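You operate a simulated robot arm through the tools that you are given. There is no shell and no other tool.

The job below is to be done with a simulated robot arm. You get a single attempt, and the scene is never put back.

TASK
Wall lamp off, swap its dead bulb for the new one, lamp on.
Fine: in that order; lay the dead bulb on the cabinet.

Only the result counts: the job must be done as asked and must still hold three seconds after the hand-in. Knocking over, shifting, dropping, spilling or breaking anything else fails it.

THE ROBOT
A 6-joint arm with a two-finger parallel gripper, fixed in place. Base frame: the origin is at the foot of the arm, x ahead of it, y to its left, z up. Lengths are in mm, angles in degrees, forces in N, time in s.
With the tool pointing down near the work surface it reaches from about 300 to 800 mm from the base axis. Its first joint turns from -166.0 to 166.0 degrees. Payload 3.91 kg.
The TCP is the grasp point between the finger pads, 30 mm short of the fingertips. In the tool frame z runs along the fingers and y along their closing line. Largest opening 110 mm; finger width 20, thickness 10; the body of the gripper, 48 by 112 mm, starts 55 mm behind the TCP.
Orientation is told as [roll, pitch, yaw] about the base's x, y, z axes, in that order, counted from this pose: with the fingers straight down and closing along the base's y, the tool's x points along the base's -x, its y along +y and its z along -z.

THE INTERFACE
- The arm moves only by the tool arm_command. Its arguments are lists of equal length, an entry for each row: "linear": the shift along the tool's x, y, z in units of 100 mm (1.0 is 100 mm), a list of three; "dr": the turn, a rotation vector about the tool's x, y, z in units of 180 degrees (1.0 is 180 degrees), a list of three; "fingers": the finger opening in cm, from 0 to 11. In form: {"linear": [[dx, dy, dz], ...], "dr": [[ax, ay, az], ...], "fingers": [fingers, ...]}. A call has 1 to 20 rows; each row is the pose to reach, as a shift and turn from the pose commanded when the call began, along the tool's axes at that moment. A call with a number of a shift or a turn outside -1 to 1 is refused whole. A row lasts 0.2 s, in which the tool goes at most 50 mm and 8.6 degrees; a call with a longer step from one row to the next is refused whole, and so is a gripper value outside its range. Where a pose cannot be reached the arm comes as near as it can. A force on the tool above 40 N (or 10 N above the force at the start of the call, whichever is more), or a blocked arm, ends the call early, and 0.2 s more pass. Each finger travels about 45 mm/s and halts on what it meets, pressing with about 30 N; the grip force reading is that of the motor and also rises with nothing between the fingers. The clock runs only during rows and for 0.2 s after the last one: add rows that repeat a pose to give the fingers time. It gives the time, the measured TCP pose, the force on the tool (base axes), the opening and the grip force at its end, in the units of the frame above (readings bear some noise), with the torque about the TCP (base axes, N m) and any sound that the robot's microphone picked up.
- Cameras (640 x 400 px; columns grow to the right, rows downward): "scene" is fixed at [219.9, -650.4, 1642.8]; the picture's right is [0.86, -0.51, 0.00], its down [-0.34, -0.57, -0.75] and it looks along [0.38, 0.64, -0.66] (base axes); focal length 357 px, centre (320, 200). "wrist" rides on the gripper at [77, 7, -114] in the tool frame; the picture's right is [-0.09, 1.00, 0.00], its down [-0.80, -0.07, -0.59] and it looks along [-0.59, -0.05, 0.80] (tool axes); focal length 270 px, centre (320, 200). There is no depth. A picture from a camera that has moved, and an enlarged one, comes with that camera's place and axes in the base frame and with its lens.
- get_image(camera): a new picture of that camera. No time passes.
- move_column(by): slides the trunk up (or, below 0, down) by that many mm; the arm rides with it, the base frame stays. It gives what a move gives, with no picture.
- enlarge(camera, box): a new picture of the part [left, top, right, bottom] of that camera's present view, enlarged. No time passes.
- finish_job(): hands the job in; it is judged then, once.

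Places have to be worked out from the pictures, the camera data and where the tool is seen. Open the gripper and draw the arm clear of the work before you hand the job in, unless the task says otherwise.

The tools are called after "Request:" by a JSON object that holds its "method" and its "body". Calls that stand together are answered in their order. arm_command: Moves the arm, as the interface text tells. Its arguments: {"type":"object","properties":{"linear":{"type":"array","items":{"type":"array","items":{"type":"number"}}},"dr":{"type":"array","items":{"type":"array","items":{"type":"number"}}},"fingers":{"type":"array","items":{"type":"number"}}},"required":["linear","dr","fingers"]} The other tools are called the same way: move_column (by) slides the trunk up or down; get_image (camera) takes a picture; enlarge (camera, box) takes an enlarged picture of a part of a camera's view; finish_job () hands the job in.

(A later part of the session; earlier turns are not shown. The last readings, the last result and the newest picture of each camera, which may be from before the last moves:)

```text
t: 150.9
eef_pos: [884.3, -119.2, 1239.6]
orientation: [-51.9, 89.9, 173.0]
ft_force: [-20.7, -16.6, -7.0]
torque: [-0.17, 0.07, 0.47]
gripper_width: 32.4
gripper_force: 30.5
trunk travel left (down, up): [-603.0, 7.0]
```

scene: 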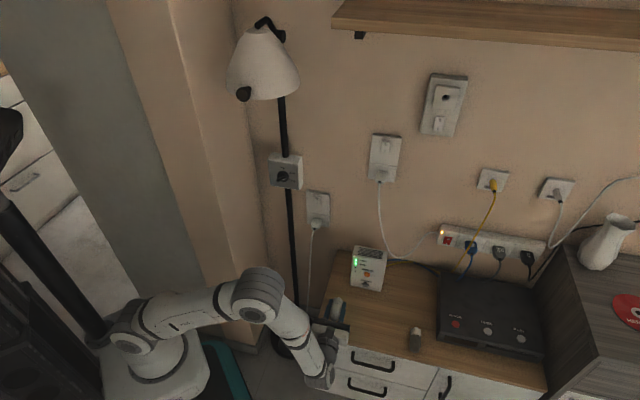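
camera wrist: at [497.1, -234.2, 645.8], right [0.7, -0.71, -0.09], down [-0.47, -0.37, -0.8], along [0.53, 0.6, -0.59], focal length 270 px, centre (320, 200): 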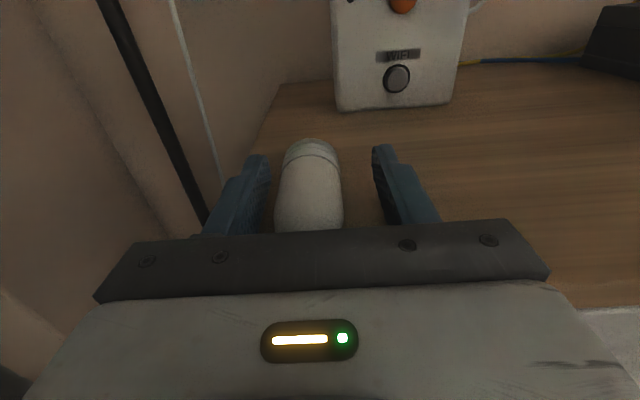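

26 N and still no snap. I look at how the cap sits now.

Request:
{"method": "enlarge", "body": {"camera": "scene", "box": [425, 85, 465, 110]}}

Request:
{"method": "enlarge", "body": {"camera": "wrist", "box": [256, 90, 384, 170]}}

```text
16.00 times, centred on (445, 98) of scene
camera zoom: at [219.9, -650.4, 1642.8], right [0.86, -0.51, 0.0], down [-0.34, -0.57, -0.75], along [0.38, 0.64, -0.66], focal length 5706 px, centre (-1680, 1840)
```

zoom: 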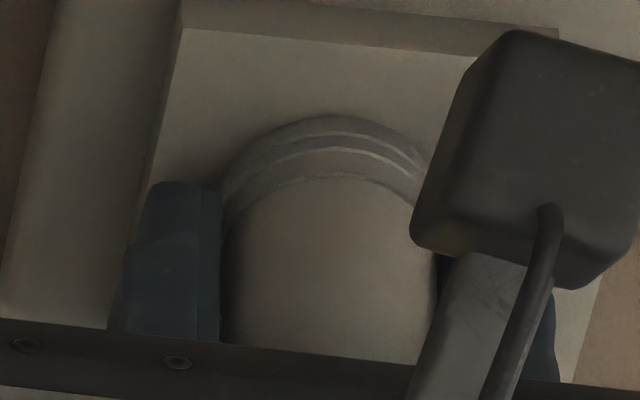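

```text
5.00 times, centred on (320, 130) of wrist
camera zoom: at [807.2, -203.6, 1315.6], right [0.7, -0.71, -0.09], down [-0.47, -0.37, -0.8], along [0.53, 0.6, -0.59], focal length 1351 px, centre (320, 550)
```

zoom: 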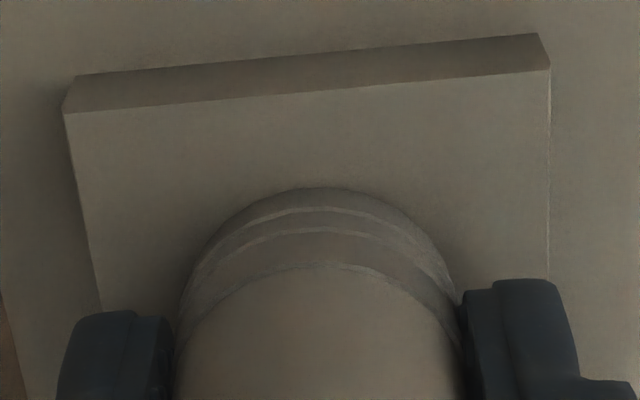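

The cap now lies exactly where the dead bulb's did, pressed at 26 N, so position and force are right and the turn about its own axis must matter. The bulb rolled about 20° on the cabinet, so I turn it clockwise while keeping it pressed.

Request:
{"method": "arm_command", "body": {"linear": [[0, 0, 0.01], [0, 0, 0.015], [0, 0, 0.02], [0, 0, 0.02]], "dr": [[0, 0, 0.04], [0, 0, 0.08], [0, 0, 0.12], [0, 0, 0.12]], "fingers": [2.4, 2.4, 2.4, 2.4]}}

```text
t: 151.9
eef_pos: [887.2, -115.8, 1241.5]
orientation: [-90.0, 68.3, 134.9]
ft_force: [-9.3, -9.6, 2.5]
torque: [0.17, -0.09, 0.13]
gripper_width: 32.7
gripper_force: 30.4
trunk travel left (down, up): [-603.0, 7.0]
```

No snap after +21.6°. I keep turning clockwise with light pressure.

Request:
{"method": "arm_command", "body": {"linear": [[0, 0, 0.0], [0, 0, 0.005], [0, 0, 0.005], [0, 0, 0.01], [0, 0, 0.01], [0, 0, 0.01]], "dr": [[0, 0, 0.04], [0, 0, 0.08], [0, 0, 0.12], [0, 0, 0.16], [0, 0, 0.2], [0, 0, 0.2]], "fingers": [2.4, 2.4, 2.4, 2.4, 2.4, 2.4]}}

Request:
{"method": "enlarge", "body": {"camera": "scene", "box": [425, 85, 465, 110]}}

Request:
{"method": "get_image", "body": {"camera": "wrist"}}

```text
t: 153.3
eef_pos: [888.9, -113.8, 1239.7]
orientation: [-89.7, 32.2, 135.0]
ft_force: [-4.1, -3.5, -0.4]
torque: [0.02, -0.05, 0.1]
gripper_width: 32.0
gripper_force: 29.7
trunk travel left (down, up): [-603.0, 7.0]
```

```text
16.00 times, centred on (445, 98) of scene
camera zoom: at [219.9, -650.4, 1642.8], right [0.86, -0.51, 0.0], down [-0.34, -0.57, -0.75], along [0.38, 0.64, -0.66], focal length 5706 px, centre (-1680, 1840)
```

zoom: 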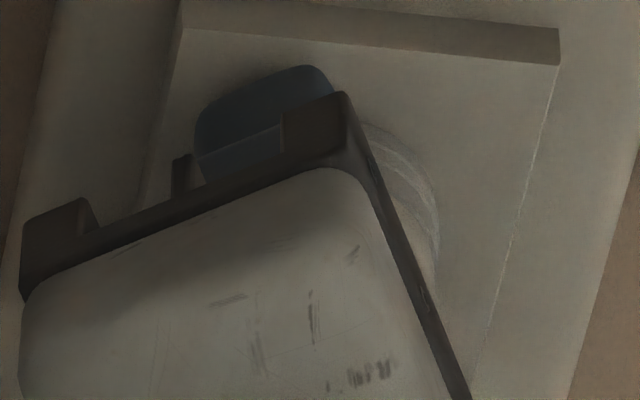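

```text
taken
camera wrist: at [855.5, -242.4, 1273.9], right [0.32, -0.33, -0.89], down [-0.93, 0.09, -0.37], along [0.2, 0.94, -0.27], focal length 270 px, centre (320, 200)
```

wrist: 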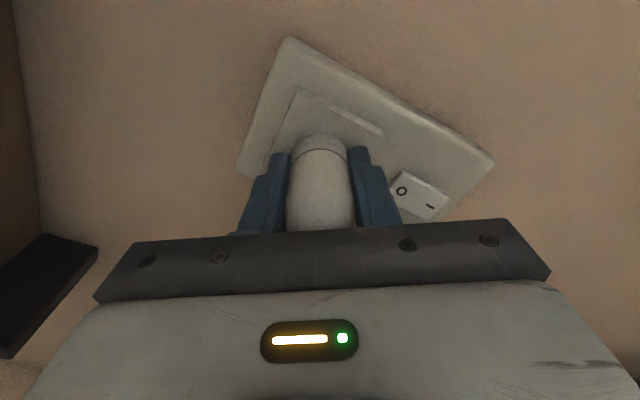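

Request:
{"method": "enlarge", "body": {"camera": "wrist", "box": [288, 120, 352, 160]}}

Request:
{"method": "enlarge", "body": {"camera": "wrist", "box": [240, 100, 400, 200]}}

```text
10.00 times, centred on (320, 140) of wrist
camera zoom: at [855.5, -242.4, 1273.9], right [0.32, -0.33, -0.89], down [-0.93, 0.09, -0.37], along [0.2, 0.94, -0.27], focal length 2703 px, centre (320, 800)
```

zoom: 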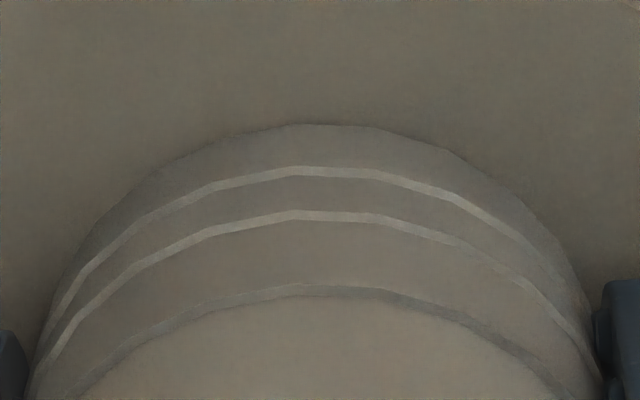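

```text
4.00 times, centred on (320, 150) of wrist
camera zoom: at [855.5, -242.4, 1273.9], right [0.32, -0.33, -0.89], down [-0.93, 0.09, -0.37], along [0.2, 0.94, -0.27], focal length 1081 px, centre (320, 400)
```

zoom: 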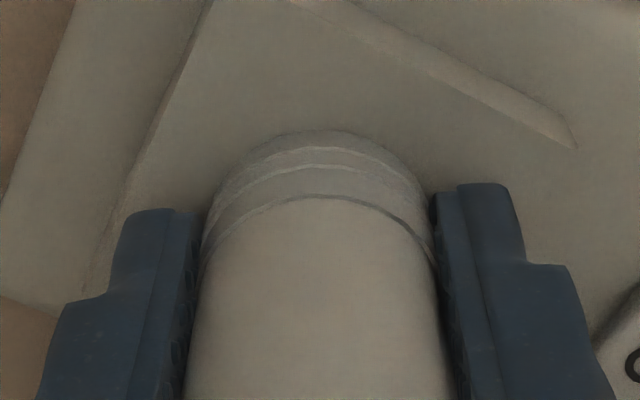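

No snap through that turn either. The one time it latched, the cap was about 1–2 mm higher and further right in the scene view and the push was brisk. I rotate back to the normal roll and look, so I can reproduce exactly that.

Request:
{"method": "arm_command", "body": {"linear": [[0, 0, 0], [0, 0, 0], [0, 0, 0], [0, 0, 0], [0, 0, 0], [0, 0, 0], [0, 0, 0], [0, 0, 0]], "dr": [[0, 0, -0.045], [0, 0, -0.09], [0, 0, -0.135], [0, 0, -0.18], [0, 0, -0.225], [0, 0, -0.27], [0, 0, -0.315], [0, 0, -0.32]], "fingers": [2.4, 2.4, 2.4, 2.4, 2.4, 2.4, 2.4, 2.4]}}

Request:
{"method": "enlarge", "body": {"camera": "scene", "box": [425, 85, 465, 110]}}

Request:
{"method": "enlarge", "body": {"camera": "wrist", "box": [240, 100, 400, 200]}}

```text
t: 155.1
eef_pos: [889.3, -113.5, 1237.1]
orientation: [26.1, 89.8, -108.7]
ft_force: [0.1, -0.9, 0.5]
torque: [0.03, -0.01, 0.0]
gripper_width: 31.9
gripper_force: 29.3
trunk travel left (down, up): [-603.0, 7.0]
```

```text
16.00 times, centred on (445, 98) of scene
camera zoom: at [219.9, -650.4, 1642.8], right [0.86, -0.51, 0.0], down [-0.34, -0.57, -0.75], along [0.38, 0.64, -0.66], focal length 5706 px, centre (-1680, 1840)
```

zoom: 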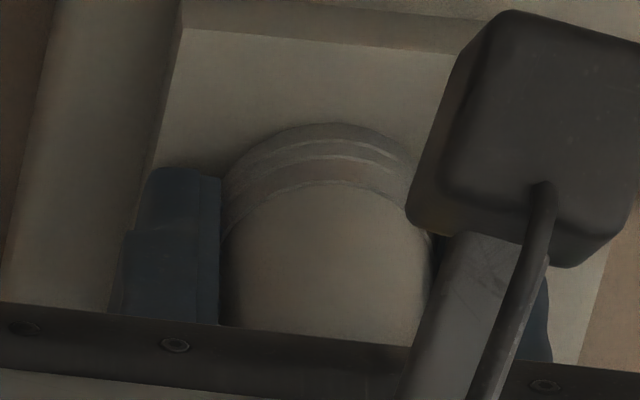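

```text
4.00 times, centred on (320, 150) of wrist
camera zoom: at [812.0, -198.4, 1315.0], right [0.7, -0.71, -0.09], down [-0.47, -0.37, -0.8], along [0.53, 0.6, -0.59], focal length 1081 px, centre (320, 400)
```

zoom: 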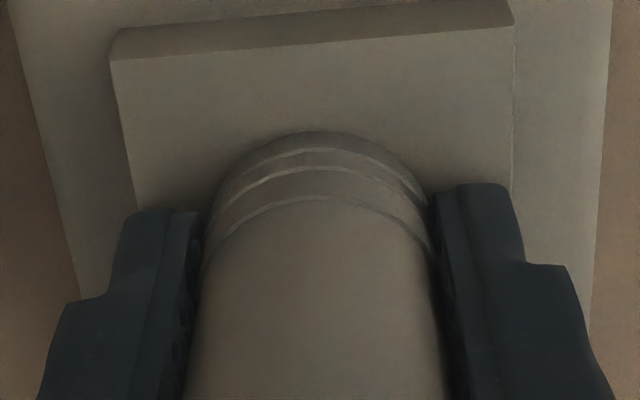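

The cap is about 2 mm low and 1.3 mm left of where it latched before, so the bulb has sagged in the grip. I shift up 2.2 mm and right 1.3 mm, then give a brisk 5 mm push.

Request:
{"method": "arm_command", "body": {"linear": [[0.012, 0.007, -0.01], [0.022, 0.013, -0.01], [0.022, 0.013, -0.005], [0.022, 0.013, 0.02], [0.022, 0.013, 0.045]], "dr": [[0, 0, 0], [0, 0, 0], [0, 0, 0], [0, 0, 0], [0, 0, 0]], "fingers": [2.4, 2.4, 2.4, 2.4, 2.4]}}

Request:
{"method": "enlarge", "body": {"camera": "scene", "box": [425, 85, 465, 110]}}

```text
t: 156.3
eef_pos: [889.2, -114.2, 1241.5]
orientation: [-44.9, 89.8, 179.9]
ft_force: [-18.7, -13.0, -5.4]
torque: [-0.1, 0.11, 0.23]
gripper_width: 32.0
gripper_force: 30.1
trunk travel left (down, up): [-603.0, 7.0]
```

```text
16.00 times, centred on (445, 98) of scene
camera zoom: at [219.9, -650.4, 1642.8], right [0.86, -0.51, 0.0], down [-0.34, -0.57, -0.75], along [0.38, 0.64, -0.66], focal length 5706 px, centre (-1680, 1840)
```

zoom: 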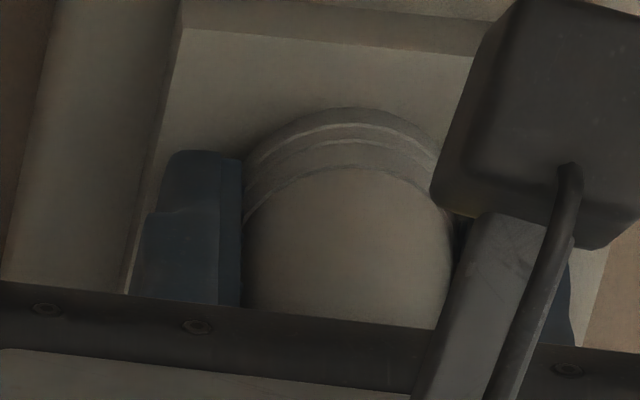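

Still no snap at 22 N in that pose. The fingertips are getting close to the face, so I check the clearance in the wrist view before choosing the next move.

Request:
{"method": "enlarge", "body": {"camera": "wrist", "box": [240, 100, 400, 200]}}

Request:
{"method": "get_image", "body": {"camera": "scene"}}

```text
4.00 times, centred on (320, 150) of wrist
camera zoom: at [813.7, -200.0, 1317.8], right [0.7, -0.71, -0.09], down [-0.47, -0.37, -0.8], along [0.53, 0.6, -0.59], focal length 1081 px, centre (320, 400)
```

zoom: 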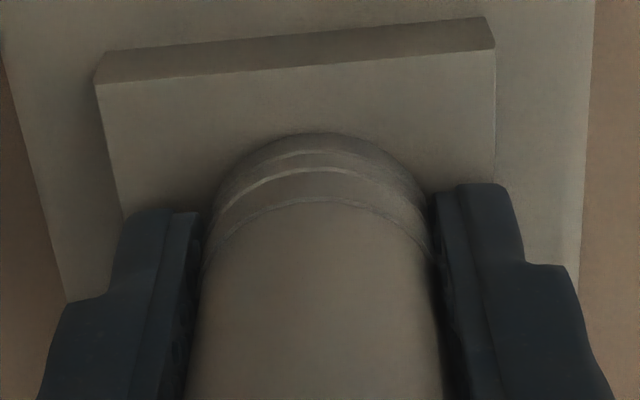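

```text
taken
```

scene: 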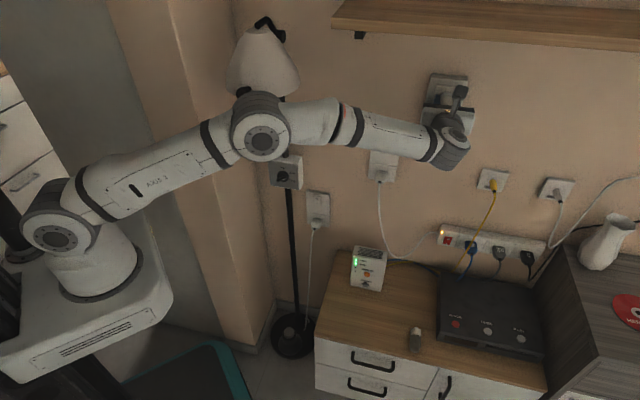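

The pose–force pair that latched (cap at 342/109 in this view with over 16 N) hasn't been repeated, because the loaded arm drifts right by about 1.2 mm. I back off 2 mm, offset 1.2 mm left and 0.4 mm down, and push briskly again.

Request:
{"method": "arm_command", "body": {"linear": [[0, 0, -0.025], [-0.004, -0.012, -0.03], [-0.004, -0.012, -0.02], [-0.004, -0.012, 0.005], [-0.004, -0.012, 0.025]], "dr": [[0, 0, 0], [0, 0, 0], [0, 0, 0], [0, 0, 0], [0, 0, 0]], "fingers": [2.4, 2.4, 2.4, 2.4, 2.4]}}

Request:
{"method": "enlarge", "body": {"camera": "scene", "box": [425, 85, 465, 110]}}

```text
t: 157.5
eef_pos: [890.9, -112.4, 1242.7]
orientation: [-101.6, 89.8, 123.1]
ft_force: [-20.3, -23.2, -4.3]
torque: [0.1, 0.17, 0.08]
gripper_width: 32.0
gripper_force: 29.8
trunk travel left (down, up): [-603.0, 7.0]
```

```text
16.00 times, centred on (445, 98) of scene
camera zoom: at [219.9, -650.4, 1642.8], right [0.86, -0.51, 0.0], down [-0.34, -0.57, -0.75], along [0.38, 0.64, -0.66], focal length 5706 px, centre (-1680, 1840)
```

zoom: 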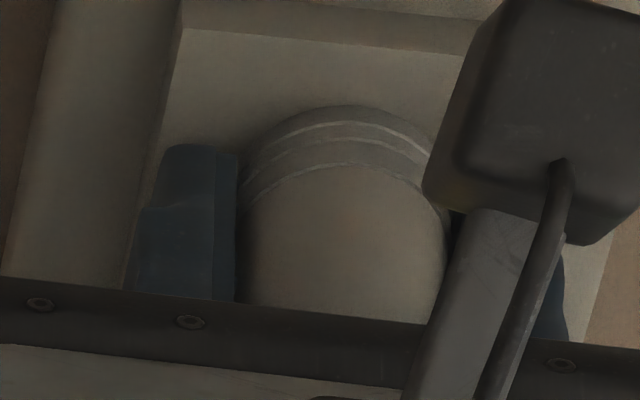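

Still nothing. The nub is conical, so if it isn't centred it stops short of the detent, and the side forces (always pushing the tool down) say centre is a little lower. The fingertips have now reached the face, so I must regrip first and I withdraw the bulb.

Request:
{"method": "arm_command", "body": {"linear": [[0, 0, -0.05], [0, 0, -0.12], [0, 0, -0.25], [0, 0, -0.45], [0, 0, -0.7], [0, 0, -1.0]], "dr": [[0, 0, 0], [0, 0, 0], [0, 0, 0], [0, 0, 0], [0, 0, 0], [0, 0, 0]], "fingers": [2.4, 2.4, 2.4, 2.4, 2.4, 2.4]}}

Request:
{"method": "arm_command", "body": {"linear": [[0, 0, -0.3], [0, 0, -0.6], [0, 0, -0.9], [0, 0, -1.0]], "dr": [[0, 0, 0], [0, 0, 0], [0, 0, 0], [0, 0, 0]], "fingers": [2.4, 2.4, 2.4, 2.4]}}

Request:
{"method": "arm_command", "body": {"linear": [[-0.2, -0.2, -0.15], [-0.45, -0.45, -0.3], [-0.7, -0.7, -0.45], [-0.9, -0.9, -0.5], [-1.0, -1.0, -0.5]], "dr": [[0, 0, 0], [0, 0, 0], [0, 0, 0], [0, 0, 0], [0, 0, 0]], "fingers": [2.4, 2.4, 2.4, 2.4, 2.4]}}

Request:
{"method": "arm_command", "body": {"linear": [[-0.2, -0.2, 0], [-0.45, -0.45, 0], [-0.7, -0.7, 0], [-0.9, -0.9, 0], [-1.0, -1.0, 0]], "dr": [[0, 0, 0], [0, 0, 0], [0, 0, 0], [0, 0, 0], [0, 0, 0]], "fingers": [2.4, 2.4, 2.4, 2.4, 2.4]}}

Request:
{"method": "move_column", "body": {"by": -400}}

Request:
{"method": "get_image", "body": {"camera": "wrist"}}

Request:
{"method": "enlarge", "body": {"camera": "scene", "box": [300, 270, 380, 320]}}

```text
t: 158.9
eef_pos: [823.6, -179.3, 1241.5]
orientation: [-5.0, 89.9, -140.0]
ft_force: [-0.5, 0.4, -0.4]
torque: [-0.02, -0.01, 0.02]
gripper_width: 31.9
gripper_force: 30.1
trunk travel left (down, up): [-603.0, 7.0]
```

```text
t: 159.9
eef_pos: [751.4, -248.7, 1240.0]
orientation: [-9.8, 89.7, -144.8]
ft_force: [0.2, -0.9, -0.3]
torque: [0.04, -0.03, 0.02]
gripper_width: 31.8
gripper_force: 29.9
trunk travel left (down, up): [-603.0, 7.0]
```

```text
t: 161.1
eef_pos: [646.4, -214.3, 1143.4]
orientation: [-5.3, 89.8, -140.4]
ft_force: [-0.2, 0.9, -1.2]
torque: [0.0, 0.02, 0.02]
gripper_width: 31.7
gripper_force: 30.5
trunk travel left (down, up): [-603.0, 7.0]
```

```text
t: 162.3
eef_pos: [575.3, -142.0, 1041.3]
orientation: [1.0, 89.8, -134.0]
ft_force: [0.1, -0.2, 0.1]
torque: [-0.01, 0.0, 0.03]
gripper_width: 31.7
gripper_force: 30.0
trunk travel left (down, up): [-603.0, 7.0]
```

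```text
t: 166.1
eef_pos: [575.0, -142.9, 641.4]
orientation: [-10.8, 89.9, -145.9]
ft_force: [0.9, 0.0, -0.1]
torque: [-0.03, 0.0, 0.01]
gripper_width: 31.7
gripper_force: 29.8
trunk travel left (down, up): [-203.0, 407.0]
```

```text
taken
camera wrist: at [497.8, -228.1, 717.4], right [0.7, -0.71, -0.09], down [-0.47, -0.37, -0.8], along [0.53, 0.6, -0.59], focal length 270 px, centre (320, 200)
```

wrist: 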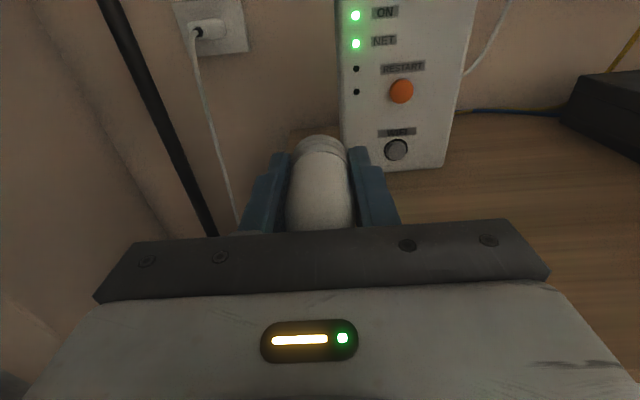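

```text
8.00 times, centred on (340, 295) of scene
camera zoom: at [219.9, -650.4, 1642.8], right [0.86, -0.51, 0.0], down [-0.34, -0.57, -0.75], along [0.38, 0.64, -0.66], focal length 2853 px, centre (160, -560)
```

zoom: 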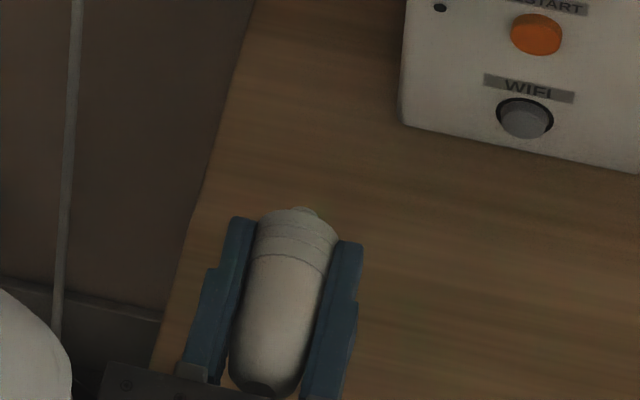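

I back off 5 mm so the body clears the cabinet edge, and lower to near contact.

Request:
{"method": "arm_command", "body": {"linear": [[-0.1, 0, -0.05], [-0.3, 0, -0.05], [-0.48, 0, -0.05], [-0.58, 0, -0.05], [-0.63, 0, -0.05], [-0.63, 0, -0.05]], "dr": [[0, 0, 0], [0, 0, 0], [0, 0, 0], [0, 0, 0], [0, 0, 0], [0, 0, 0]], "fingers": [2.4, 2.4, 2.4, 2.4, 2.4, 2.4]}}

Request:
{"method": "arm_command", "body": {"linear": [[-0.01, 0, 0], [-0.02, 0, 0], [-0.03, 0, 0]], "dr": [[0, 0, 0], [0, 0, 0], [0, 0, 0]], "fingers": [2.4, 2.4, 2.4]}}

Request:
{"method": "arm_command", "body": {"linear": [[-0.01, 0, 0], [-0.02, 0, 0]], "dr": [[0, 0, 0], [0, 0, 0]], "fingers": [2.4, 2.4]}}

```text
t: 167.5
eef_pos: [571.3, -147.1, 578.1]
orientation: [-17.6, 89.9, -152.7]
ft_force: [0.4, 0.2, -0.4]
torque: [0.02, 0.02, 0.0]
gripper_width: 31.6
gripper_force: 30.1
trunk travel left (down, up): [-203.0, 407.0]
```

```text
t: 168.3
eef_pos: [571.6, -146.7, 576.3]
orientation: [-7.9, 89.8, -143.0]
ft_force: [0.4, 0.2, 0.2]
torque: [0.01, 0.01, -0.04]
gripper_width: 31.6
gripper_force: 29.9
trunk travel left (down, up): [-203.0, 407.0]
```

```text
t: 168.9
eef_pos: [570.7, -147.3, 574.1]
orientation: [-6.1, 89.7, -141.2]
ft_force: [0.2, 0.6, -0.2]
torque: [-0.01, 0.0, -0.01]
gripper_width: 31.4
gripper_force: 30.1
trunk travel left (down, up): [-203.0, 407.0]
```

Request:
{"method": "arm_command", "body": {"linear": [[-0.01, 0, 0], [-0.02, 0, 0]], "dr": [[0, 0, 0], [0, 0, 0]], "fingers": [2.4, 2.4]}}

Request:
{"method": "arm_command", "body": {"linear": [[-0.01, 0, 0], [-0.02, 0, 0]], "dr": [[0, 0, 0], [0, 0, 0]], "fingers": [2.4, 2.4]}}

```text
t: 169.5
eef_pos: [571.7, -147.2, 571.0]
orientation: [-8.6, 89.9, -143.7]
ft_force: [0.0, -0.6, -0.3]
torque: [0.0, 0.01, -0.04]
gripper_width: 31.4
gripper_force: 29.2
trunk travel left (down, up): [-203.0, 407.0]
```

```text
t: 170.1
eef_pos: [572.2, -146.7, 569.4]
orientation: [-10.8, 89.9, -145.8]
ft_force: [-0.2, 0.3, -0.5]
torque: [0.05, 0.01, -0.03]
gripper_width: 31.8
gripper_force: 30.4
trunk travel left (down, up): [-203.0, 407.0]
```

Request:
{"method": "arm_command", "body": {"linear": [[-0.01, 0, 0], [-0.02, 0, 0]], "dr": [[0, 0, 0], [0, 0, 0]], "fingers": [2.4, 2.4]}}

Request:
{"method": "arm_command", "body": {"linear": [[-0.01, 0, 0], [-0.015, 0, 0]], "dr": [[0, 0, 0], [0, 0, 0]], "fingers": [2.4, 2.4]}}

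```text
t: 170.7
eef_pos: [572.9, -146.4, 567.8]
orientation: [-8.5, 89.7, -143.6]
ft_force: [-1.2, -0.3, 0.9]
torque: [0.0, -0.01, 0.01]
gripper_width: 31.4
gripper_force: 30.3
trunk travel left (down, up): [-203.0, 407.0]
```

```text
t: 171.3
eef_pos: [572.2, -146.3, 568.3]
orientation: [58.3, 89.9, -77.0]
ft_force: [5.0, 0.3, 12.8]
torque: [0.16, -0.2, -0.02]
gripper_width: 31.6
gripper_force: 30.3
trunk travel left (down, up): [-203.0, 407.0]
```

Contact at z ≈ 567. I ease up 1.5 mm and open the fingers slowly to put the bulb down.

Request:
{"method": "arm_command", "body": {"linear": [[0.01, 0, 0], [0.015, 0, 0], [0.015, 0, 0], [0.015, 0, 0]], "dr": [[0, 0, 0], [0, 0, 0], [0, 0, 0], [0, 0, 0]], "fingers": [2.4, 2.4, 2.4, 2.4]}}

Request:
{"method": "arm_command", "body": {"linear": [[0, 0, 0], [0, 0, 0], [0, 0, 0], [0, 0, 0], [0, 0, 0], [0, 0, 0], [0, 0, 0], [0, 0, 0], [0, 0, 0]], "dr": [[0, 0, 0], [0, 0, 0], [0, 0, 0], [0, 0, 0], [0, 0, 0], [0, 0, 0], [0, 0, 0], [0, 0, 0], [0, 0, 0]], "fingers": [3.1, 3.2, 3.3, 3.5, 3.8, 4.2, 4.8, 5.5, 6]}}

Request:
{"method": "enlarge", "body": {"camera": "wrist", "box": [240, 120, 400, 220]}}

Request:
{"method": "enlarge", "body": {"camera": "scene", "box": [300, 295, 380, 345]}}

```text
t: 172.3
eef_pos: [571.8, -146.5, 567.2]
orientation: [-19.0, 89.9, -154.0]
ft_force: [-0.2, 0.8, 2.2]
torque: [0.02, -0.03, 0.03]
gripper_width: 31.8
gripper_force: 30.4
trunk travel left (down, up): [-203.0, 407.0]
```

```text
t: 174.3
eef_pos: [571.9, -147.1, 567.1]
orientation: [-12.0, 89.8, -147.1]
ft_force: [0.7, 0.1, 0.3]
torque: [-0.02, 0.0, 0.01]
gripper_width: 60.0
gripper_force: 0.0
trunk travel left (down, up): [-203.0, 407.0]
```

```text
4.00 times, centred on (320, 170) of wrist
camera zoom: at [494.1, -232.0, 644.0], right [0.7, -0.71, -0.09], down [-0.47, -0.37, -0.8], along [0.53, 0.6, -0.59], focal length 1081 px, centre (320, 320)
```

zoom: 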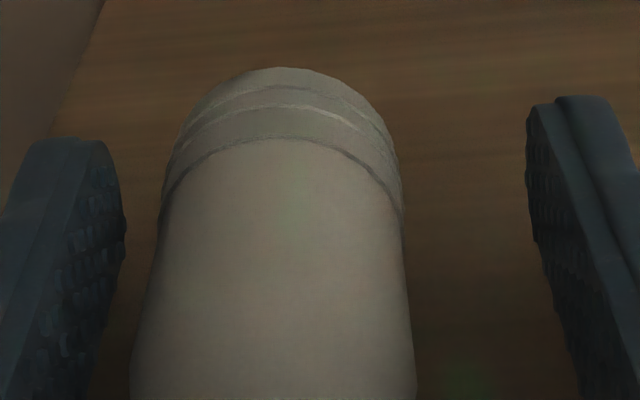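

```text
8.00 times, centred on (340, 320) of scene
camera zoom: at [219.9, -650.4, 1642.8], right [0.86, -0.51, 0.0], down [-0.34, -0.57, -0.75], along [0.38, 0.64, -0.66], focal length 2853 px, centre (160, -760)
```

zoom: 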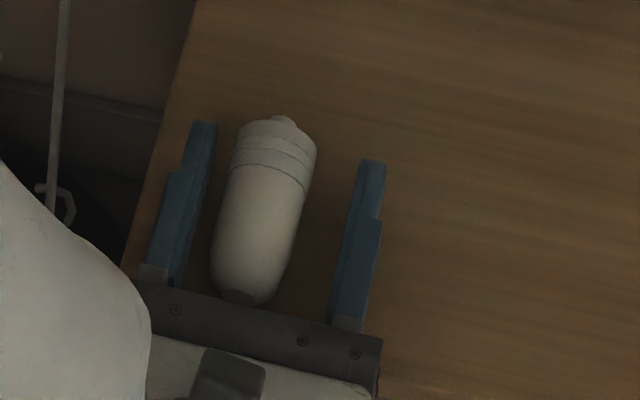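

The bulb is down and again rolled about 5.7 mm left. While it's free I take a close look at its nub and at the socket, to understand how they fit.

Request:
{"method": "enlarge", "body": {"camera": "scene", "box": [324, 303, 348, 318]}}

Request:
{"method": "enlarge", "body": {"camera": "scene", "box": [404, 320, 428, 335]}}

Request:
{"method": "enlarge", "body": {"camera": "scene", "box": [433, 90, 457, 105]}}

```text
16.00 times, centred on (336, 310) of scene
camera zoom: at [219.9, -650.4, 1642.8], right [0.86, -0.51, 0.0], down [-0.34, -0.57, -0.75], along [0.38, 0.64, -0.66], focal length 5706 px, centre (64, -1568)
```

zoom: 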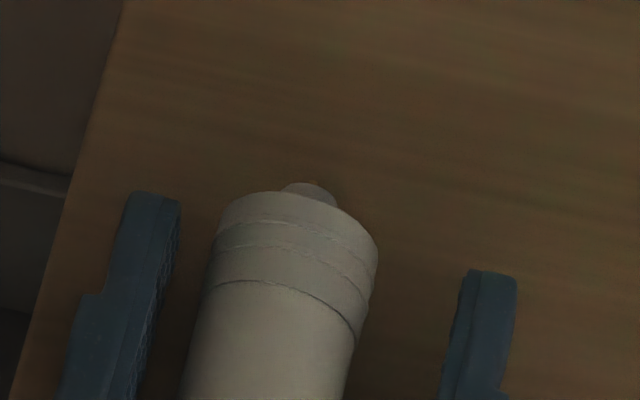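

```text
16.00 times, centred on (416, 328) of scene
camera zoom: at [219.9, -650.4, 1642.8], right [0.86, -0.51, 0.0], down [-0.34, -0.57, -0.75], along [0.38, 0.64, -0.66], focal length 5706 px, centre (-1216, -1840)
```

zoom: 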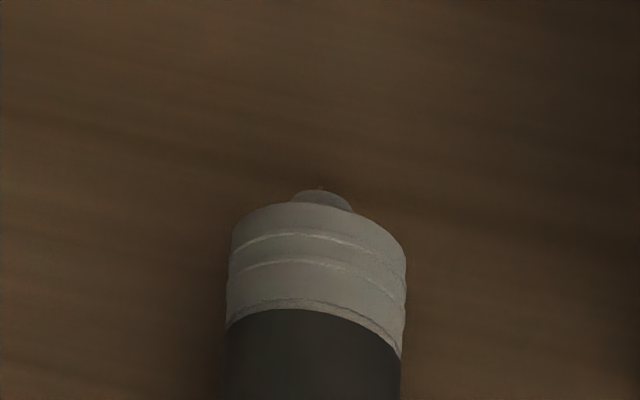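

```text
16.00 times, centred on (445, 98) of scene
camera zoom: at [219.9, -650.4, 1642.8], right [0.86, -0.51, 0.0], down [-0.34, -0.57, -0.75], along [0.38, 0.64, -0.66], focal length 5706 px, centre (-1680, 1840)
```

zoom: 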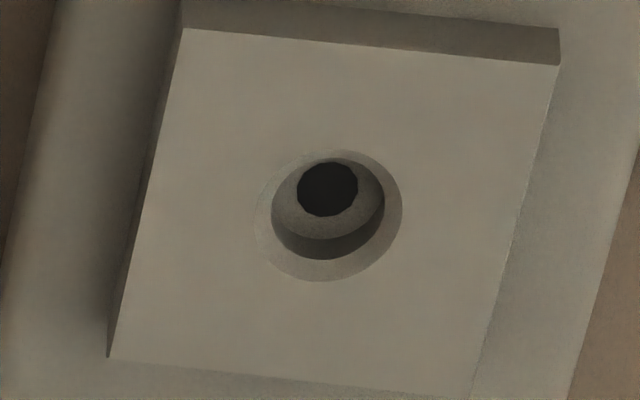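

The close-up shows a long plug (about 11 mm across, tapering at its tip), a 17 mm bore and a 9 mm inner hole at its bottom. The tip has to find that inner hole within about 1.4 mm, or it stops on the shoulder. I regrip the bulb with the fingertips just behind the cap.

Request:
{"method": "arm_command", "body": {"linear": [[0, -0.02, -0.04], [0, -0.045, -0.09], [-0.007, -0.045, -0.14], [-0.014, -0.045, -0.14], [-0.014, -0.045, -0.14]], "dr": [[0, 0, 0], [0, 0, 0], [0, 0, 0], [0, 0, 0], [0, 0, 0]], "fingers": [6, 6, 6, 6, 6]}}

Request:
{"method": "enlarge", "body": {"camera": "wrist", "box": [240, 100, 400, 200]}}

```text
t: 175.5
eef_pos: [557.7, -152.4, 565.5]
orientation: [-13.9, 89.8, -148.9]
ft_force: [-0.4, 0.0, -0.5]
torque: [-0.02, 0.02, 0.0]
gripper_width: 59.9
gripper_force: 0.0
trunk travel left (down, up): [-203.0, 407.0]
```

```text
4.00 times, centred on (320, 150) of wrist
camera zoom: at [481.0, -238.1, 641.8], right [0.7, -0.71, -0.09], down [-0.47, -0.37, -0.8], along [0.53, 0.6, -0.59], focal length 1081 px, centre (320, 400)
```

zoom: 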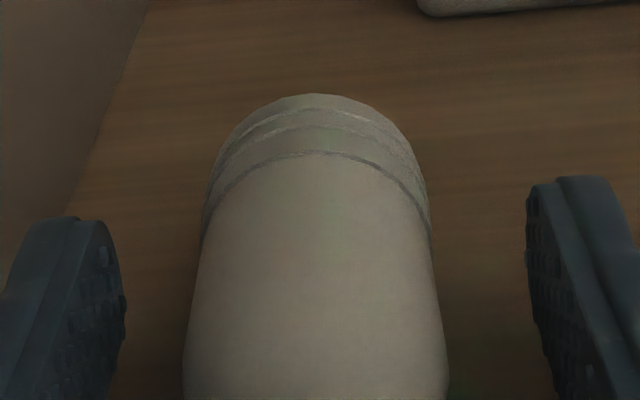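

Well centred. I move back 3.5 mm so the fingertips stay behind the cap, and close.

Request:
{"method": "arm_command", "body": {"linear": [[0, 0, -0.02], [0, 0, -0.035], [0, 0, -0.035], [0, 0, -0.035], [0, 0, -0.035], [0, 0, -0.035], [0, 0, -0.035], [0, 0, -0.035], [0, 0, -0.035]], "dr": [[0, 0, 0], [0, 0, 0], [0, 0, 0], [0, 0, 0], [0, 0, 0], [0, 0, 0], [0, 0, 0], [0, 0, 0], [0, 0, 0]], "fingers": [6, 5.2, 4.4, 3.8, 3.4, 3.0, 2.7, 2.4, 2.4]}}

Request:
{"method": "enlarge", "body": {"camera": "wrist", "box": [240, 100, 400, 200]}}

```text
t: 177.5
eef_pos: [555.7, -155.7, 565.6]
orientation: [-11.5, 89.9, -146.6]
ft_force: [0.1, -0.2, 0.4]
torque: [0.02, 0.03, 0.0]
gripper_width: 32.5
gripper_force: 30.2
trunk travel left (down, up): [-203.0, 407.0]
```

```text
4.00 times, centred on (320, 150) of wrist
camera zoom: at [478.6, -240.4, 641.9], right [0.7, -0.71, -0.09], down [-0.47, -0.37, -0.8], along [0.53, 0.6, -0.59], focal length 1081 px, centre (320, 400)
```

zoom: 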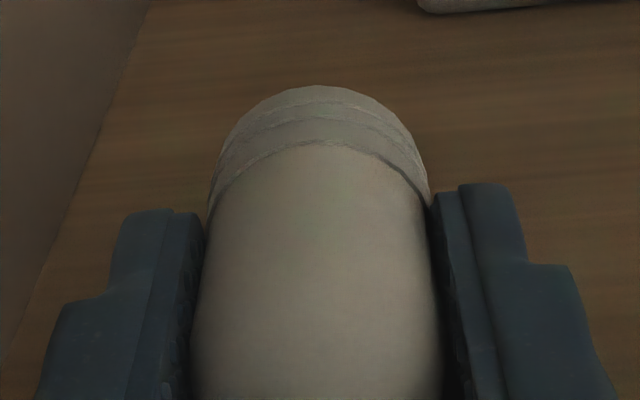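

Gripped at 32.5 mm. I go back up to the lamp swiftly.

Request:
{"method": "arm_command", "body": {"linear": [[0.05, 0, 0], [0.2, 0, 0], [0.4, 0, 0]], "dr": [[0, 0, 0], [0, 0, 0], [0, 0, 0]], "fingers": [2.4, 2.4, 2.4]}}

Request:
{"method": "move_column", "body": {"by": 400}}

Request:
{"method": "arm_command", "body": {"linear": [[0.2, 0.2, 0], [0.5, 0.5, 0], [0.8, 0.8, 0], [1.0, 1.0, 0]], "dr": [[0, 0, 0], [0, 0, 0], [0, 0, 0], [0, 0, 0]], "fingers": [2.4, 2.4, 2.4, 2.4]}}

Request:
{"method": "arm_command", "body": {"linear": [[0.2, 0.2, 0.1], [0.5, 0.5, 0.2], [0.8, 0.8, 0.35], [1.0, 1.0, 0.5]], "dr": [[0, 0, 0], [0, 0, 0], [0, 0, 0], [0, 0, 0]], "fingers": [2.4, 2.4, 2.4, 2.4]}}

Request:
{"method": "arm_command", "body": {"linear": [[0.2, 0.04, 0.25], [0.36, 0.071, 0.55], [0.36, 0.071, 0.85], [0.36, 0.071, 1.0]], "dr": [[0, 0, 0], [0, 0, 0], [0, 0, 0], [0, 0, 0]], "fingers": [2.4, 2.4, 2.4, 2.4]}}

Request:
{"method": "enlarge", "body": {"camera": "wrist", "box": [256, 80, 384, 160]}}

Request:
{"method": "enlarge", "body": {"camera": "scene", "box": [412, 90, 476, 130]}}

```text
t: 178.3
eef_pos: [555.8, -156.5, 605.4]
orientation: [-18.3, 89.8, -153.4]
ft_force: [0.3, 0.1, -0.6]
torque: [0.01, 0.0, 0.04]
gripper_width: 32.4
gripper_force: 29.9
trunk travel left (down, up): [-203.0, 407.0]
```

```text
t: 182.1
eef_pos: [555.3, -156.8, 1005.5]
orientation: [-12.4, 89.8, -147.7]
ft_force: [-1.1, -0.3, -1.4]
torque: [0.03, -0.03, 0.0]
gripper_width: 32.4
gripper_force: 29.8
trunk travel left (down, up): [-603.0, 7.0]
```

```text
t: 183.1
eef_pos: [627.0, -228.8, 1106.3]
orientation: [-18.5, 89.8, -153.6]
ft_force: [-0.1, -0.1, 0.2]
torque: [0.0, 0.0, -0.01]
gripper_width: 32.6
gripper_force: 30.4
trunk travel left (down, up): [-603.0, 7.0]
```

```text
t: 184.1
eef_pos: [732.8, -265.9, 1207.3]
orientation: [-20.7, 89.9, -155.9]
ft_force: [0.7, -0.9, -1.4]
torque: [-0.02, 0.01, 0.01]
gripper_width: 32.4
gripper_force: 29.2
trunk travel left (down, up): [-603.0, 7.0]
```

```text
t: 185.1
eef_pos: [810.6, -195.9, 1241.4]
orientation: [-12.1, 89.8, -147.1]
ft_force: [0.4, 0.3, -0.3]
torque: [-0.04, 0.04, -0.01]
gripper_width: 32.3
gripper_force: 29.6
trunk travel left (down, up): [-603.0, 7.0]
```

```text
5.00 times, centred on (320, 120) of wrist
camera zoom: at [731.9, -281.6, 1316.9], right [0.7, -0.71, -0.09], down [-0.47, -0.37, -0.8], along [0.53, 0.6, -0.59], focal length 1351 px, centre (320, 600)
```

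zoom: 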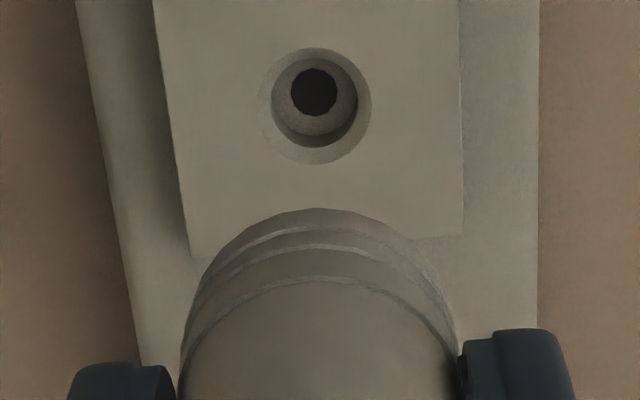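

```text
10.00 times, centred on (444, 110) of scene
camera zoom: at [219.9, -650.4, 1642.8], right [0.86, -0.51, 0.0], down [-0.34, -0.57, -0.75], along [0.38, 0.64, -0.66], focal length 3567 px, centre (-920, 1100)
```

zoom: 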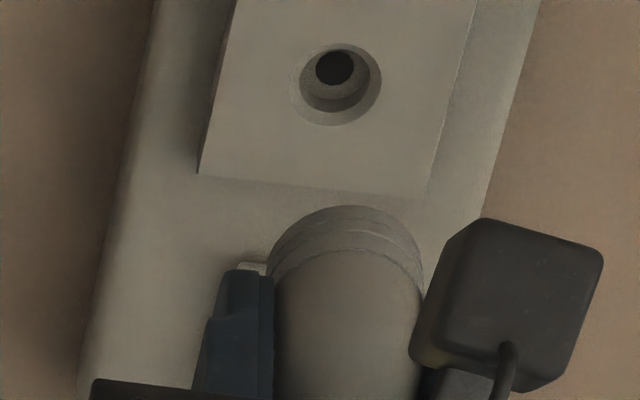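

The hole is centred 0.8 mm left of and 1 mm above the bulb axis, and the bulb's tilt looks right. I correct, allowing for the arm's drift under load, and advance to just before the socket.

Request:
{"method": "arm_command", "body": {"linear": [[0.01, -0.012, 0.2], [0.01, -0.012, 0.45], [0.01, -0.012, 0.68], [0.01, -0.012, 0.8], [0.01, -0.012, 0.8]], "dr": [[0, 0, 0], [0, 0, 0], [0, 0, 0], [0, 0, 0], [0, 0, 0]], "fingers": [2.4, 2.4, 2.4, 2.4, 2.4]}}

Request:
{"method": "enlarge", "body": {"camera": "wrist", "box": [256, 90, 384, 170]}}

Request:
{"method": "enlarge", "body": {"camera": "scene", "box": [425, 85, 465, 110]}}

```text
t: 186.3
eef_pos: [864.9, -139.5, 1242.3]
orientation: [-14.3, 89.7, -149.3]
ft_force: [0.0, -0.3, -0.5]
torque: [-0.01, 0.0, -0.02]
gripper_width: 32.6
gripper_force: 30.0
trunk travel left (down, up): [-603.0, 7.0]
```

```text
5.00 times, centred on (320, 130) of wrist
camera zoom: at [787.3, -225.2, 1317.3], right [0.7, -0.71, -0.09], down [-0.47, -0.37, -0.8], along [0.53, 0.6, -0.59], focal length 1351 px, centre (320, 550)
```

zoom: 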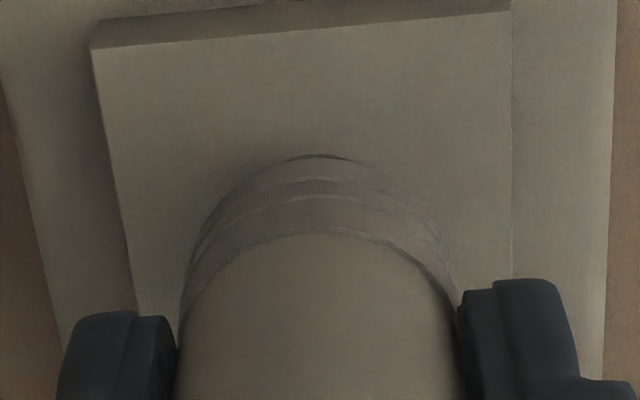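

```text
16.00 times, centred on (445, 98) of scene
camera zoom: at [219.9, -650.4, 1642.8], right [0.86, -0.51, 0.0], down [-0.34, -0.57, -0.75], along [0.38, 0.64, -0.66], focal length 5706 px, centre (-1680, 1840)
```

zoom: 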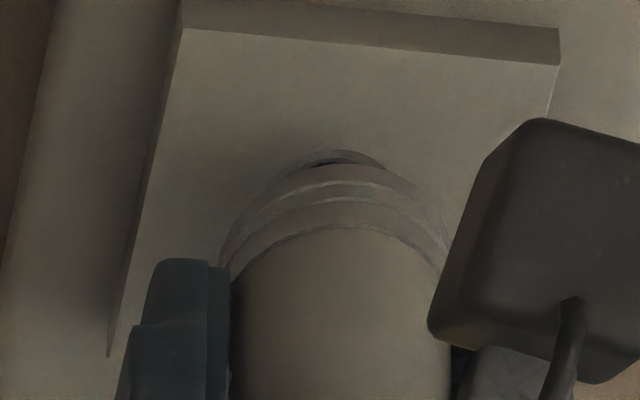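

Alignment is now within about 0.4 mm in both directions. I insert 15 mm and then feel for contact.

Request:
{"method": "arm_command", "body": {"linear": [[0, 0, 0.04], [0, 0, 0.08], [0, 0, 0.12], [0, 0, 0.15]], "dr": [[0, 0, 0], [0, 0, 0], [0, 0, 0], [0, 0, 0]], "fingers": [2.4, 2.4, 2.4, 2.4]}}

Request:
{"method": "arm_command", "body": {"linear": [[0, 0, 0.01], [0, 0, 0.02]], "dr": [[0, 0, 0], [0, 0, 0]], "fingers": [2.4, 2.4]}}

Request:
{"method": "arm_command", "body": {"linear": [[0, 0, 0.01], [0, 0, 0.02]], "dr": [[0, 0, 0], [0, 0, 0]], "fingers": [2.4, 2.4]}}

```text
t: 187.3
eef_pos: [875.6, -128.7, 1242.4]
orientation: [-23.9, 89.7, -159.1]
ft_force: [-0.9, -0.6, -2.6]
torque: [-0.05, 0.09, -0.02]
gripper_width: 32.7
gripper_force: 29.5
trunk travel left (down, up): [-603.0, 7.0]
```

```text
t: 187.9
eef_pos: [876.6, -127.9, 1241.9]
orientation: [-19.0, 89.9, -154.1]
ft_force: [-1.2, -0.5, -3.5]
torque: [-0.15, 0.13, 0.01]
gripper_width: 32.6
gripper_force: 29.9
trunk travel left (down, up): [-603.0, 7.0]
```

```text
t: 188.5
eef_pos: [877.9, -127.1, 1241.2]
orientation: [-9.3, 89.8, -144.4]
ft_force: [-0.2, 0.6, -1.7]
torque: [-0.03, 0.04, -0.03]
gripper_width: 32.5
gripper_force: 29.8
trunk travel left (down, up): [-603.0, 7.0]
```

A small downward force of about 3 N acting at the plug tip shows the plug rubbing the top of the bore, so it sits slightly high. I lower in half-millimetre steps and watch that force to centre it.

Request:
{"method": "arm_command", "body": {"linear": [[-0.005, 0, 0], [-0.005, 0, 0]], "dr": [[0, 0, 0], [0, 0, 0]], "fingers": [2.4, 2.4]}}

Request:
{"method": "arm_command", "body": {"linear": [[-0.005, 0, 0], [-0.005, 0, 0]], "dr": [[0, 0, 0], [0, 0, 0]], "fingers": [2.4, 2.4]}}

Request:
{"method": "arm_command", "body": {"linear": [[-0.005, 0, 0], [-0.005, 0, 0]], "dr": [[0, 0, 0], [0, 0, 0]], "fingers": [2.4, 2.4]}}

Request:
{"method": "enlarge", "body": {"camera": "scene", "box": [425, 85, 465, 110]}}

```text
t: 189.1
eef_pos: [878.2, -125.1, 1241.9]
orientation: [-9.6, 89.8, -144.7]
ft_force: [-0.6, 0.2, 0.3]
torque: [-0.01, 0.02, 0.03]
gripper_width: 32.5
gripper_force: 30.0
trunk travel left (down, up): [-603.0, 7.0]
```

```text
t: 189.7
eef_pos: [877.8, -127.0, 1240.4]
orientation: [-12.0, 89.8, -147.1]
ft_force: [0.0, 0.6, -1.0]
torque: [-0.01, 0.01, 0.01]
gripper_width: 32.6
gripper_force: 29.5
trunk travel left (down, up): [-603.0, 7.0]
```

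```text
t: 190.3
eef_pos: [878.0, -126.5, 1239.1]
orientation: [-13.0, 89.8, -148.0]
ft_force: [-0.2, 0.8, -0.3]
torque: [0.0, 0.02, -0.03]
gripper_width: 32.4
gripper_force: 30.0
trunk travel left (down, up): [-603.0, 7.0]
```

```text
16.00 times, centred on (445, 98) of scene
camera zoom: at [219.9, -650.4, 1642.8], right [0.86, -0.51, 0.0], down [-0.34, -0.57, -0.75], along [0.38, 0.64, -0.66], focal length 5706 px, centre (-1680, 1840)
```

zoom: 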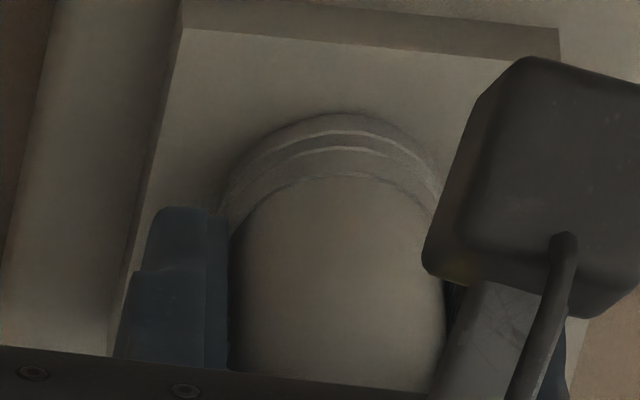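

Free now. I find the bore's lower wall the same way so I can centre between the two.

Request:
{"method": "arm_command", "body": {"linear": [[-0.005, 0, 0], [-0.005, 0, 0]], "dr": [[0, 0, 0], [0, 0, 0]], "fingers": [2.4, 2.4]}}

Request:
{"method": "arm_command", "body": {"linear": [[-0.005, 0, 0], [-0.005, 0, 0]], "dr": [[0, 0, 0], [0, 0, 0]], "fingers": [2.4, 2.4]}}

Request:
{"method": "arm_command", "body": {"linear": [[-0.005, 0, 0], [-0.005, 0, 0]], "dr": [[0, 0, 0], [0, 0, 0]], "fingers": [2.4, 2.4]}}

```text
t: 190.9
eef_pos: [877.8, -126.5, 1240.1]
orientation: [-12.9, 89.8, -148.0]
ft_force: [0.6, -0.7, -1.2]
torque: [0.03, 0.04, -0.02]
gripper_width: 32.4
gripper_force: 29.9
trunk travel left (down, up): [-603.0, 7.0]
```

```text
t: 191.5
eef_pos: [878.3, -127.3, 1238.9]
orientation: [-13.1, 89.8, -148.1]
ft_force: [0.2, -0.4, -1.0]
torque: [-0.01, 0.0, 0.0]
gripper_width: 32.4
gripper_force: 29.9
trunk travel left (down, up): [-603.0, 7.0]
```

```text
t: 192.1
eef_pos: [877.7, -126.4, 1239.3]
orientation: [-13.5, 89.8, -148.7]
ft_force: [0.4, 0.3, -0.3]
torque: [-0.02, 0.0, 0.0]
gripper_width: 32.8
gripper_force: 30.4
trunk travel left (down, up): [-603.0, 7.0]
```

Request:
{"method": "arm_command", "body": {"linear": [[-0.005, 0, 0], [-0.01, 0, 0]], "dr": [[0, 0, 0], [0, 0, 0]], "fingers": [2.4, 2.4]}}

Request:
{"method": "arm_command", "body": {"linear": [[-0.005, 0, 0], [-0.01, 0, 0]], "dr": [[0, 0, 0], [0, 0, 0]], "fingers": [2.4, 2.4]}}

Request:
{"method": "enlarge", "body": {"camera": "scene", "box": [425, 85, 465, 110]}}

```text
t: 192.7
eef_pos: [877.9, -127.6, 1238.6]
orientation: [3.1, 89.9, -132.1]
ft_force: [1.2, 0.4, 2.9]
torque: [0.07, -0.14, -0.04]
gripper_width: 32.4
gripper_force: 29.9
trunk travel left (down, up): [-603.0, 7.0]
```

```text
t: 193.3
eef_pos: [877.9, -126.3, 1237.0]
orientation: [38.4, 90.0, -96.7]
ft_force: [2.8, -0.9, 8.3]
torque: [0.34, -0.34, -0.11]
gripper_width: 32.6
gripper_force: 29.8
trunk travel left (down, up): [-603.0, 7.0]
```

```text
16.00 times, centred on (445, 98) of scene
camera zoom: at [219.9, -650.4, 1642.8], right [0.86, -0.51, 0.0], down [-0.34, -0.57, -0.75], along [0.38, 0.64, -0.66], focal length 5706 px, centre (-1680, 1840)
```

zoom: 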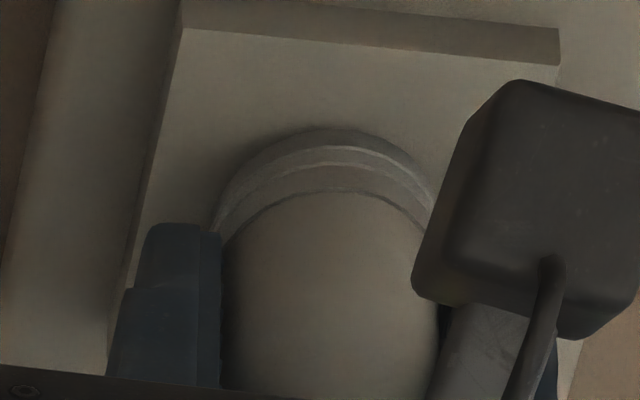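

The plug touches bottom about 3.2 mm below the top contact, so the vertical centre is about 1.7 mm up from here. I return to that height and find the left and right walls in the same way.

Request:
{"method": "arm_command", "body": {"linear": [[0.01, 0, 0], [0.022, 0, 0], [0.033, 0, 0]], "dr": [[0, 0, 0], [0, 0, 0], [0, 0, 0]], "fingers": [2.4, 2.4, 2.4]}}

Request:
{"method": "arm_command", "body": {"linear": [[0, 0.005, 0], [0, 0.01, 0]], "dr": [[0, 0, 0], [0, 0, 0]], "fingers": [2.4, 2.4]}}

Request:
{"method": "arm_command", "body": {"linear": [[0, 0.005, 0], [0, 0.01, 0]], "dr": [[0, 0, 0], [0, 0, 0]], "fingers": [2.4, 2.4]}}

```text
t: 194.1
eef_pos: [877.8, -126.9, 1238.4]
orientation: [-22.3, 89.7, -157.4]
ft_force: [-0.3, 0.4, -0.3]
torque: [-0.02, 0.02, 0.0]
gripper_width: 32.6
gripper_force: 30.1
trunk travel left (down, up): [-603.0, 7.0]
```

```text
t: 194.7
eef_pos: [879.2, -127.6, 1239.5]
orientation: [-15.4, 89.8, -150.6]
ft_force: [0.3, -0.1, 0.3]
torque: [-0.02, 0.01, -0.02]
gripper_width: 32.4
gripper_force: 30.4
trunk travel left (down, up): [-603.0, 7.0]
```

```text
t: 195.3
eef_pos: [878.7, -127.6, 1239.0]
orientation: [-11.1, 89.7, -146.2]
ft_force: [-2.0, 2.0, -1.8]
torque: [-0.01, 0.08, 0.13]
gripper_width: 32.8
gripper_force: 30.2
trunk travel left (down, up): [-603.0, 7.0]
```

Right wall found. Now the left one.

Request:
{"method": "arm_command", "body": {"linear": [[0, -0.01, 0], [0, -0.02, 0], [0, -0.03, 0]], "dr": [[0, 0, 0], [0, 0, 0], [0, 0, 0]], "fingers": [2.4, 2.4, 2.4]}}

Request:
{"method": "arm_command", "body": {"linear": [[0, -0.005, 0], [0, -0.01, 0]], "dr": [[0, 0, 0], [0, 0, 0]], "fingers": [2.4, 2.4]}}

Request:
{"method": "arm_command", "body": {"linear": [[0, -0.005, 0], [0, -0.01, 0]], "dr": [[0, 0, 0], [0, 0, 0]], "fingers": [2.4, 2.4]}}

```text
t: 196.1
eef_pos: [879.7, -125.7, 1240.2]
orientation: [-12.3, 89.9, -147.3]
ft_force: [-1.4, -1.3, -1.4]
torque: [-0.06, 0.04, 0.03]
gripper_width: 32.7
gripper_force: 30.2
trunk travel left (down, up): [-603.0, 7.0]
```

```text
t: 196.7
eef_pos: [878.7, -124.6, 1241.2]
orientation: [-17.6, 89.9, -152.8]
ft_force: [-3.5, -3.3, -0.9]
torque: [-0.07, 0.09, 0.01]
gripper_width: 32.7
gripper_force: 30.3
trunk travel left (down, up): [-603.0, 7.0]
```

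```text
t: 197.3
eef_pos: [876.5, -123.9, 1240.8]
orientation: [-8.2, 89.9, -143.4]
ft_force: [0.1, -2.8, 0.5]
torque: [-0.02, 0.01, -0.07]
gripper_width: 32.4
gripper_force: 30.1
trunk travel left (down, up): [-603.0, 7.0]
```

The walls are found on both sides. I move to the midpoint, compensate half a millimetre for sag, and then push straight in.

Request:
{"method": "arm_command", "body": {"linear": [[0.002, 0.012, 0], [0.005, 0.0245, 0], [0.005, 0.0245, 0]], "dr": [[0, 0, 0], [0, 0, 0], [0, 0, 0]], "fingers": [2.4, 2.4, 2.4]}}

Request:
{"method": "arm_command", "body": {"linear": [[0, 0, 0.01], [0, 0, 0.02]], "dr": [[0, 0, 0], [0, 0, 0]], "fingers": [2.4, 2.4]}}

Request:
{"method": "arm_command", "body": {"linear": [[0, 0, 0.01], [0, 0, 0.02]], "dr": [[0, 0, 0], [0, 0, 0]], "fingers": [2.4, 2.4]}}

Request:
{"method": "enlarge", "body": {"camera": "scene", "box": [425, 85, 465, 110]}}

```text
t: 198.1
eef_pos: [878.7, -126.9, 1241.1]
orientation: [-13.6, 89.8, -148.7]
ft_force: [-0.3, -0.2, -0.4]
torque: [0.03, 0.0, 0.03]
gripper_width: 32.4
gripper_force: 29.7
trunk travel left (down, up): [-603.0, 7.0]
```

```text
t: 198.7
eef_pos: [879.4, -126.4, 1241.8]
orientation: [-19.9, 89.9, -155.0]
ft_force: [-3.7, -4.0, -0.6]
torque: [-0.04, 0.04, -0.02]
gripper_width: 32.7
gripper_force: 30.1
trunk travel left (down, up): [-603.0, 7.0]
```

```text
t: 199.3
eef_pos: [879.1, -126.3, 1240.2]
orientation: [-42.7, 89.9, -177.8]
ft_force: [-16.6, -15.0, -4.2]
torque: [-0.17, 0.09, 0.28]
gripper_width: 32.6
gripper_force: 30.0
trunk travel left (down, up): [-603.0, 7.0]
```

```text
16.00 times, centred on (445, 98) of scene
camera zoom: at [219.9, -650.4, 1642.8], right [0.86, -0.51, 0.0], down [-0.34, -0.57, -0.75], along [0.38, 0.64, -0.66], focal length 5706 px, centre (-1680, 1840)
```

zoom: 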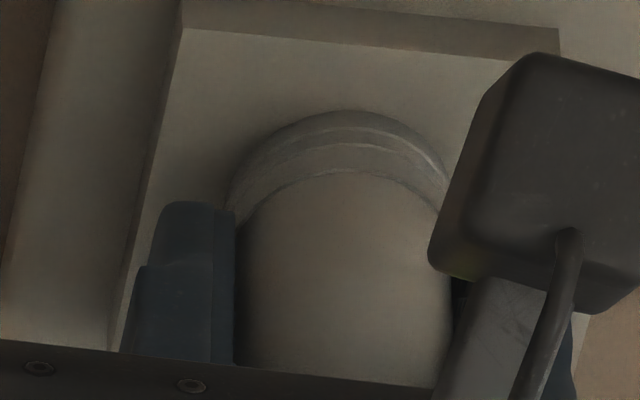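

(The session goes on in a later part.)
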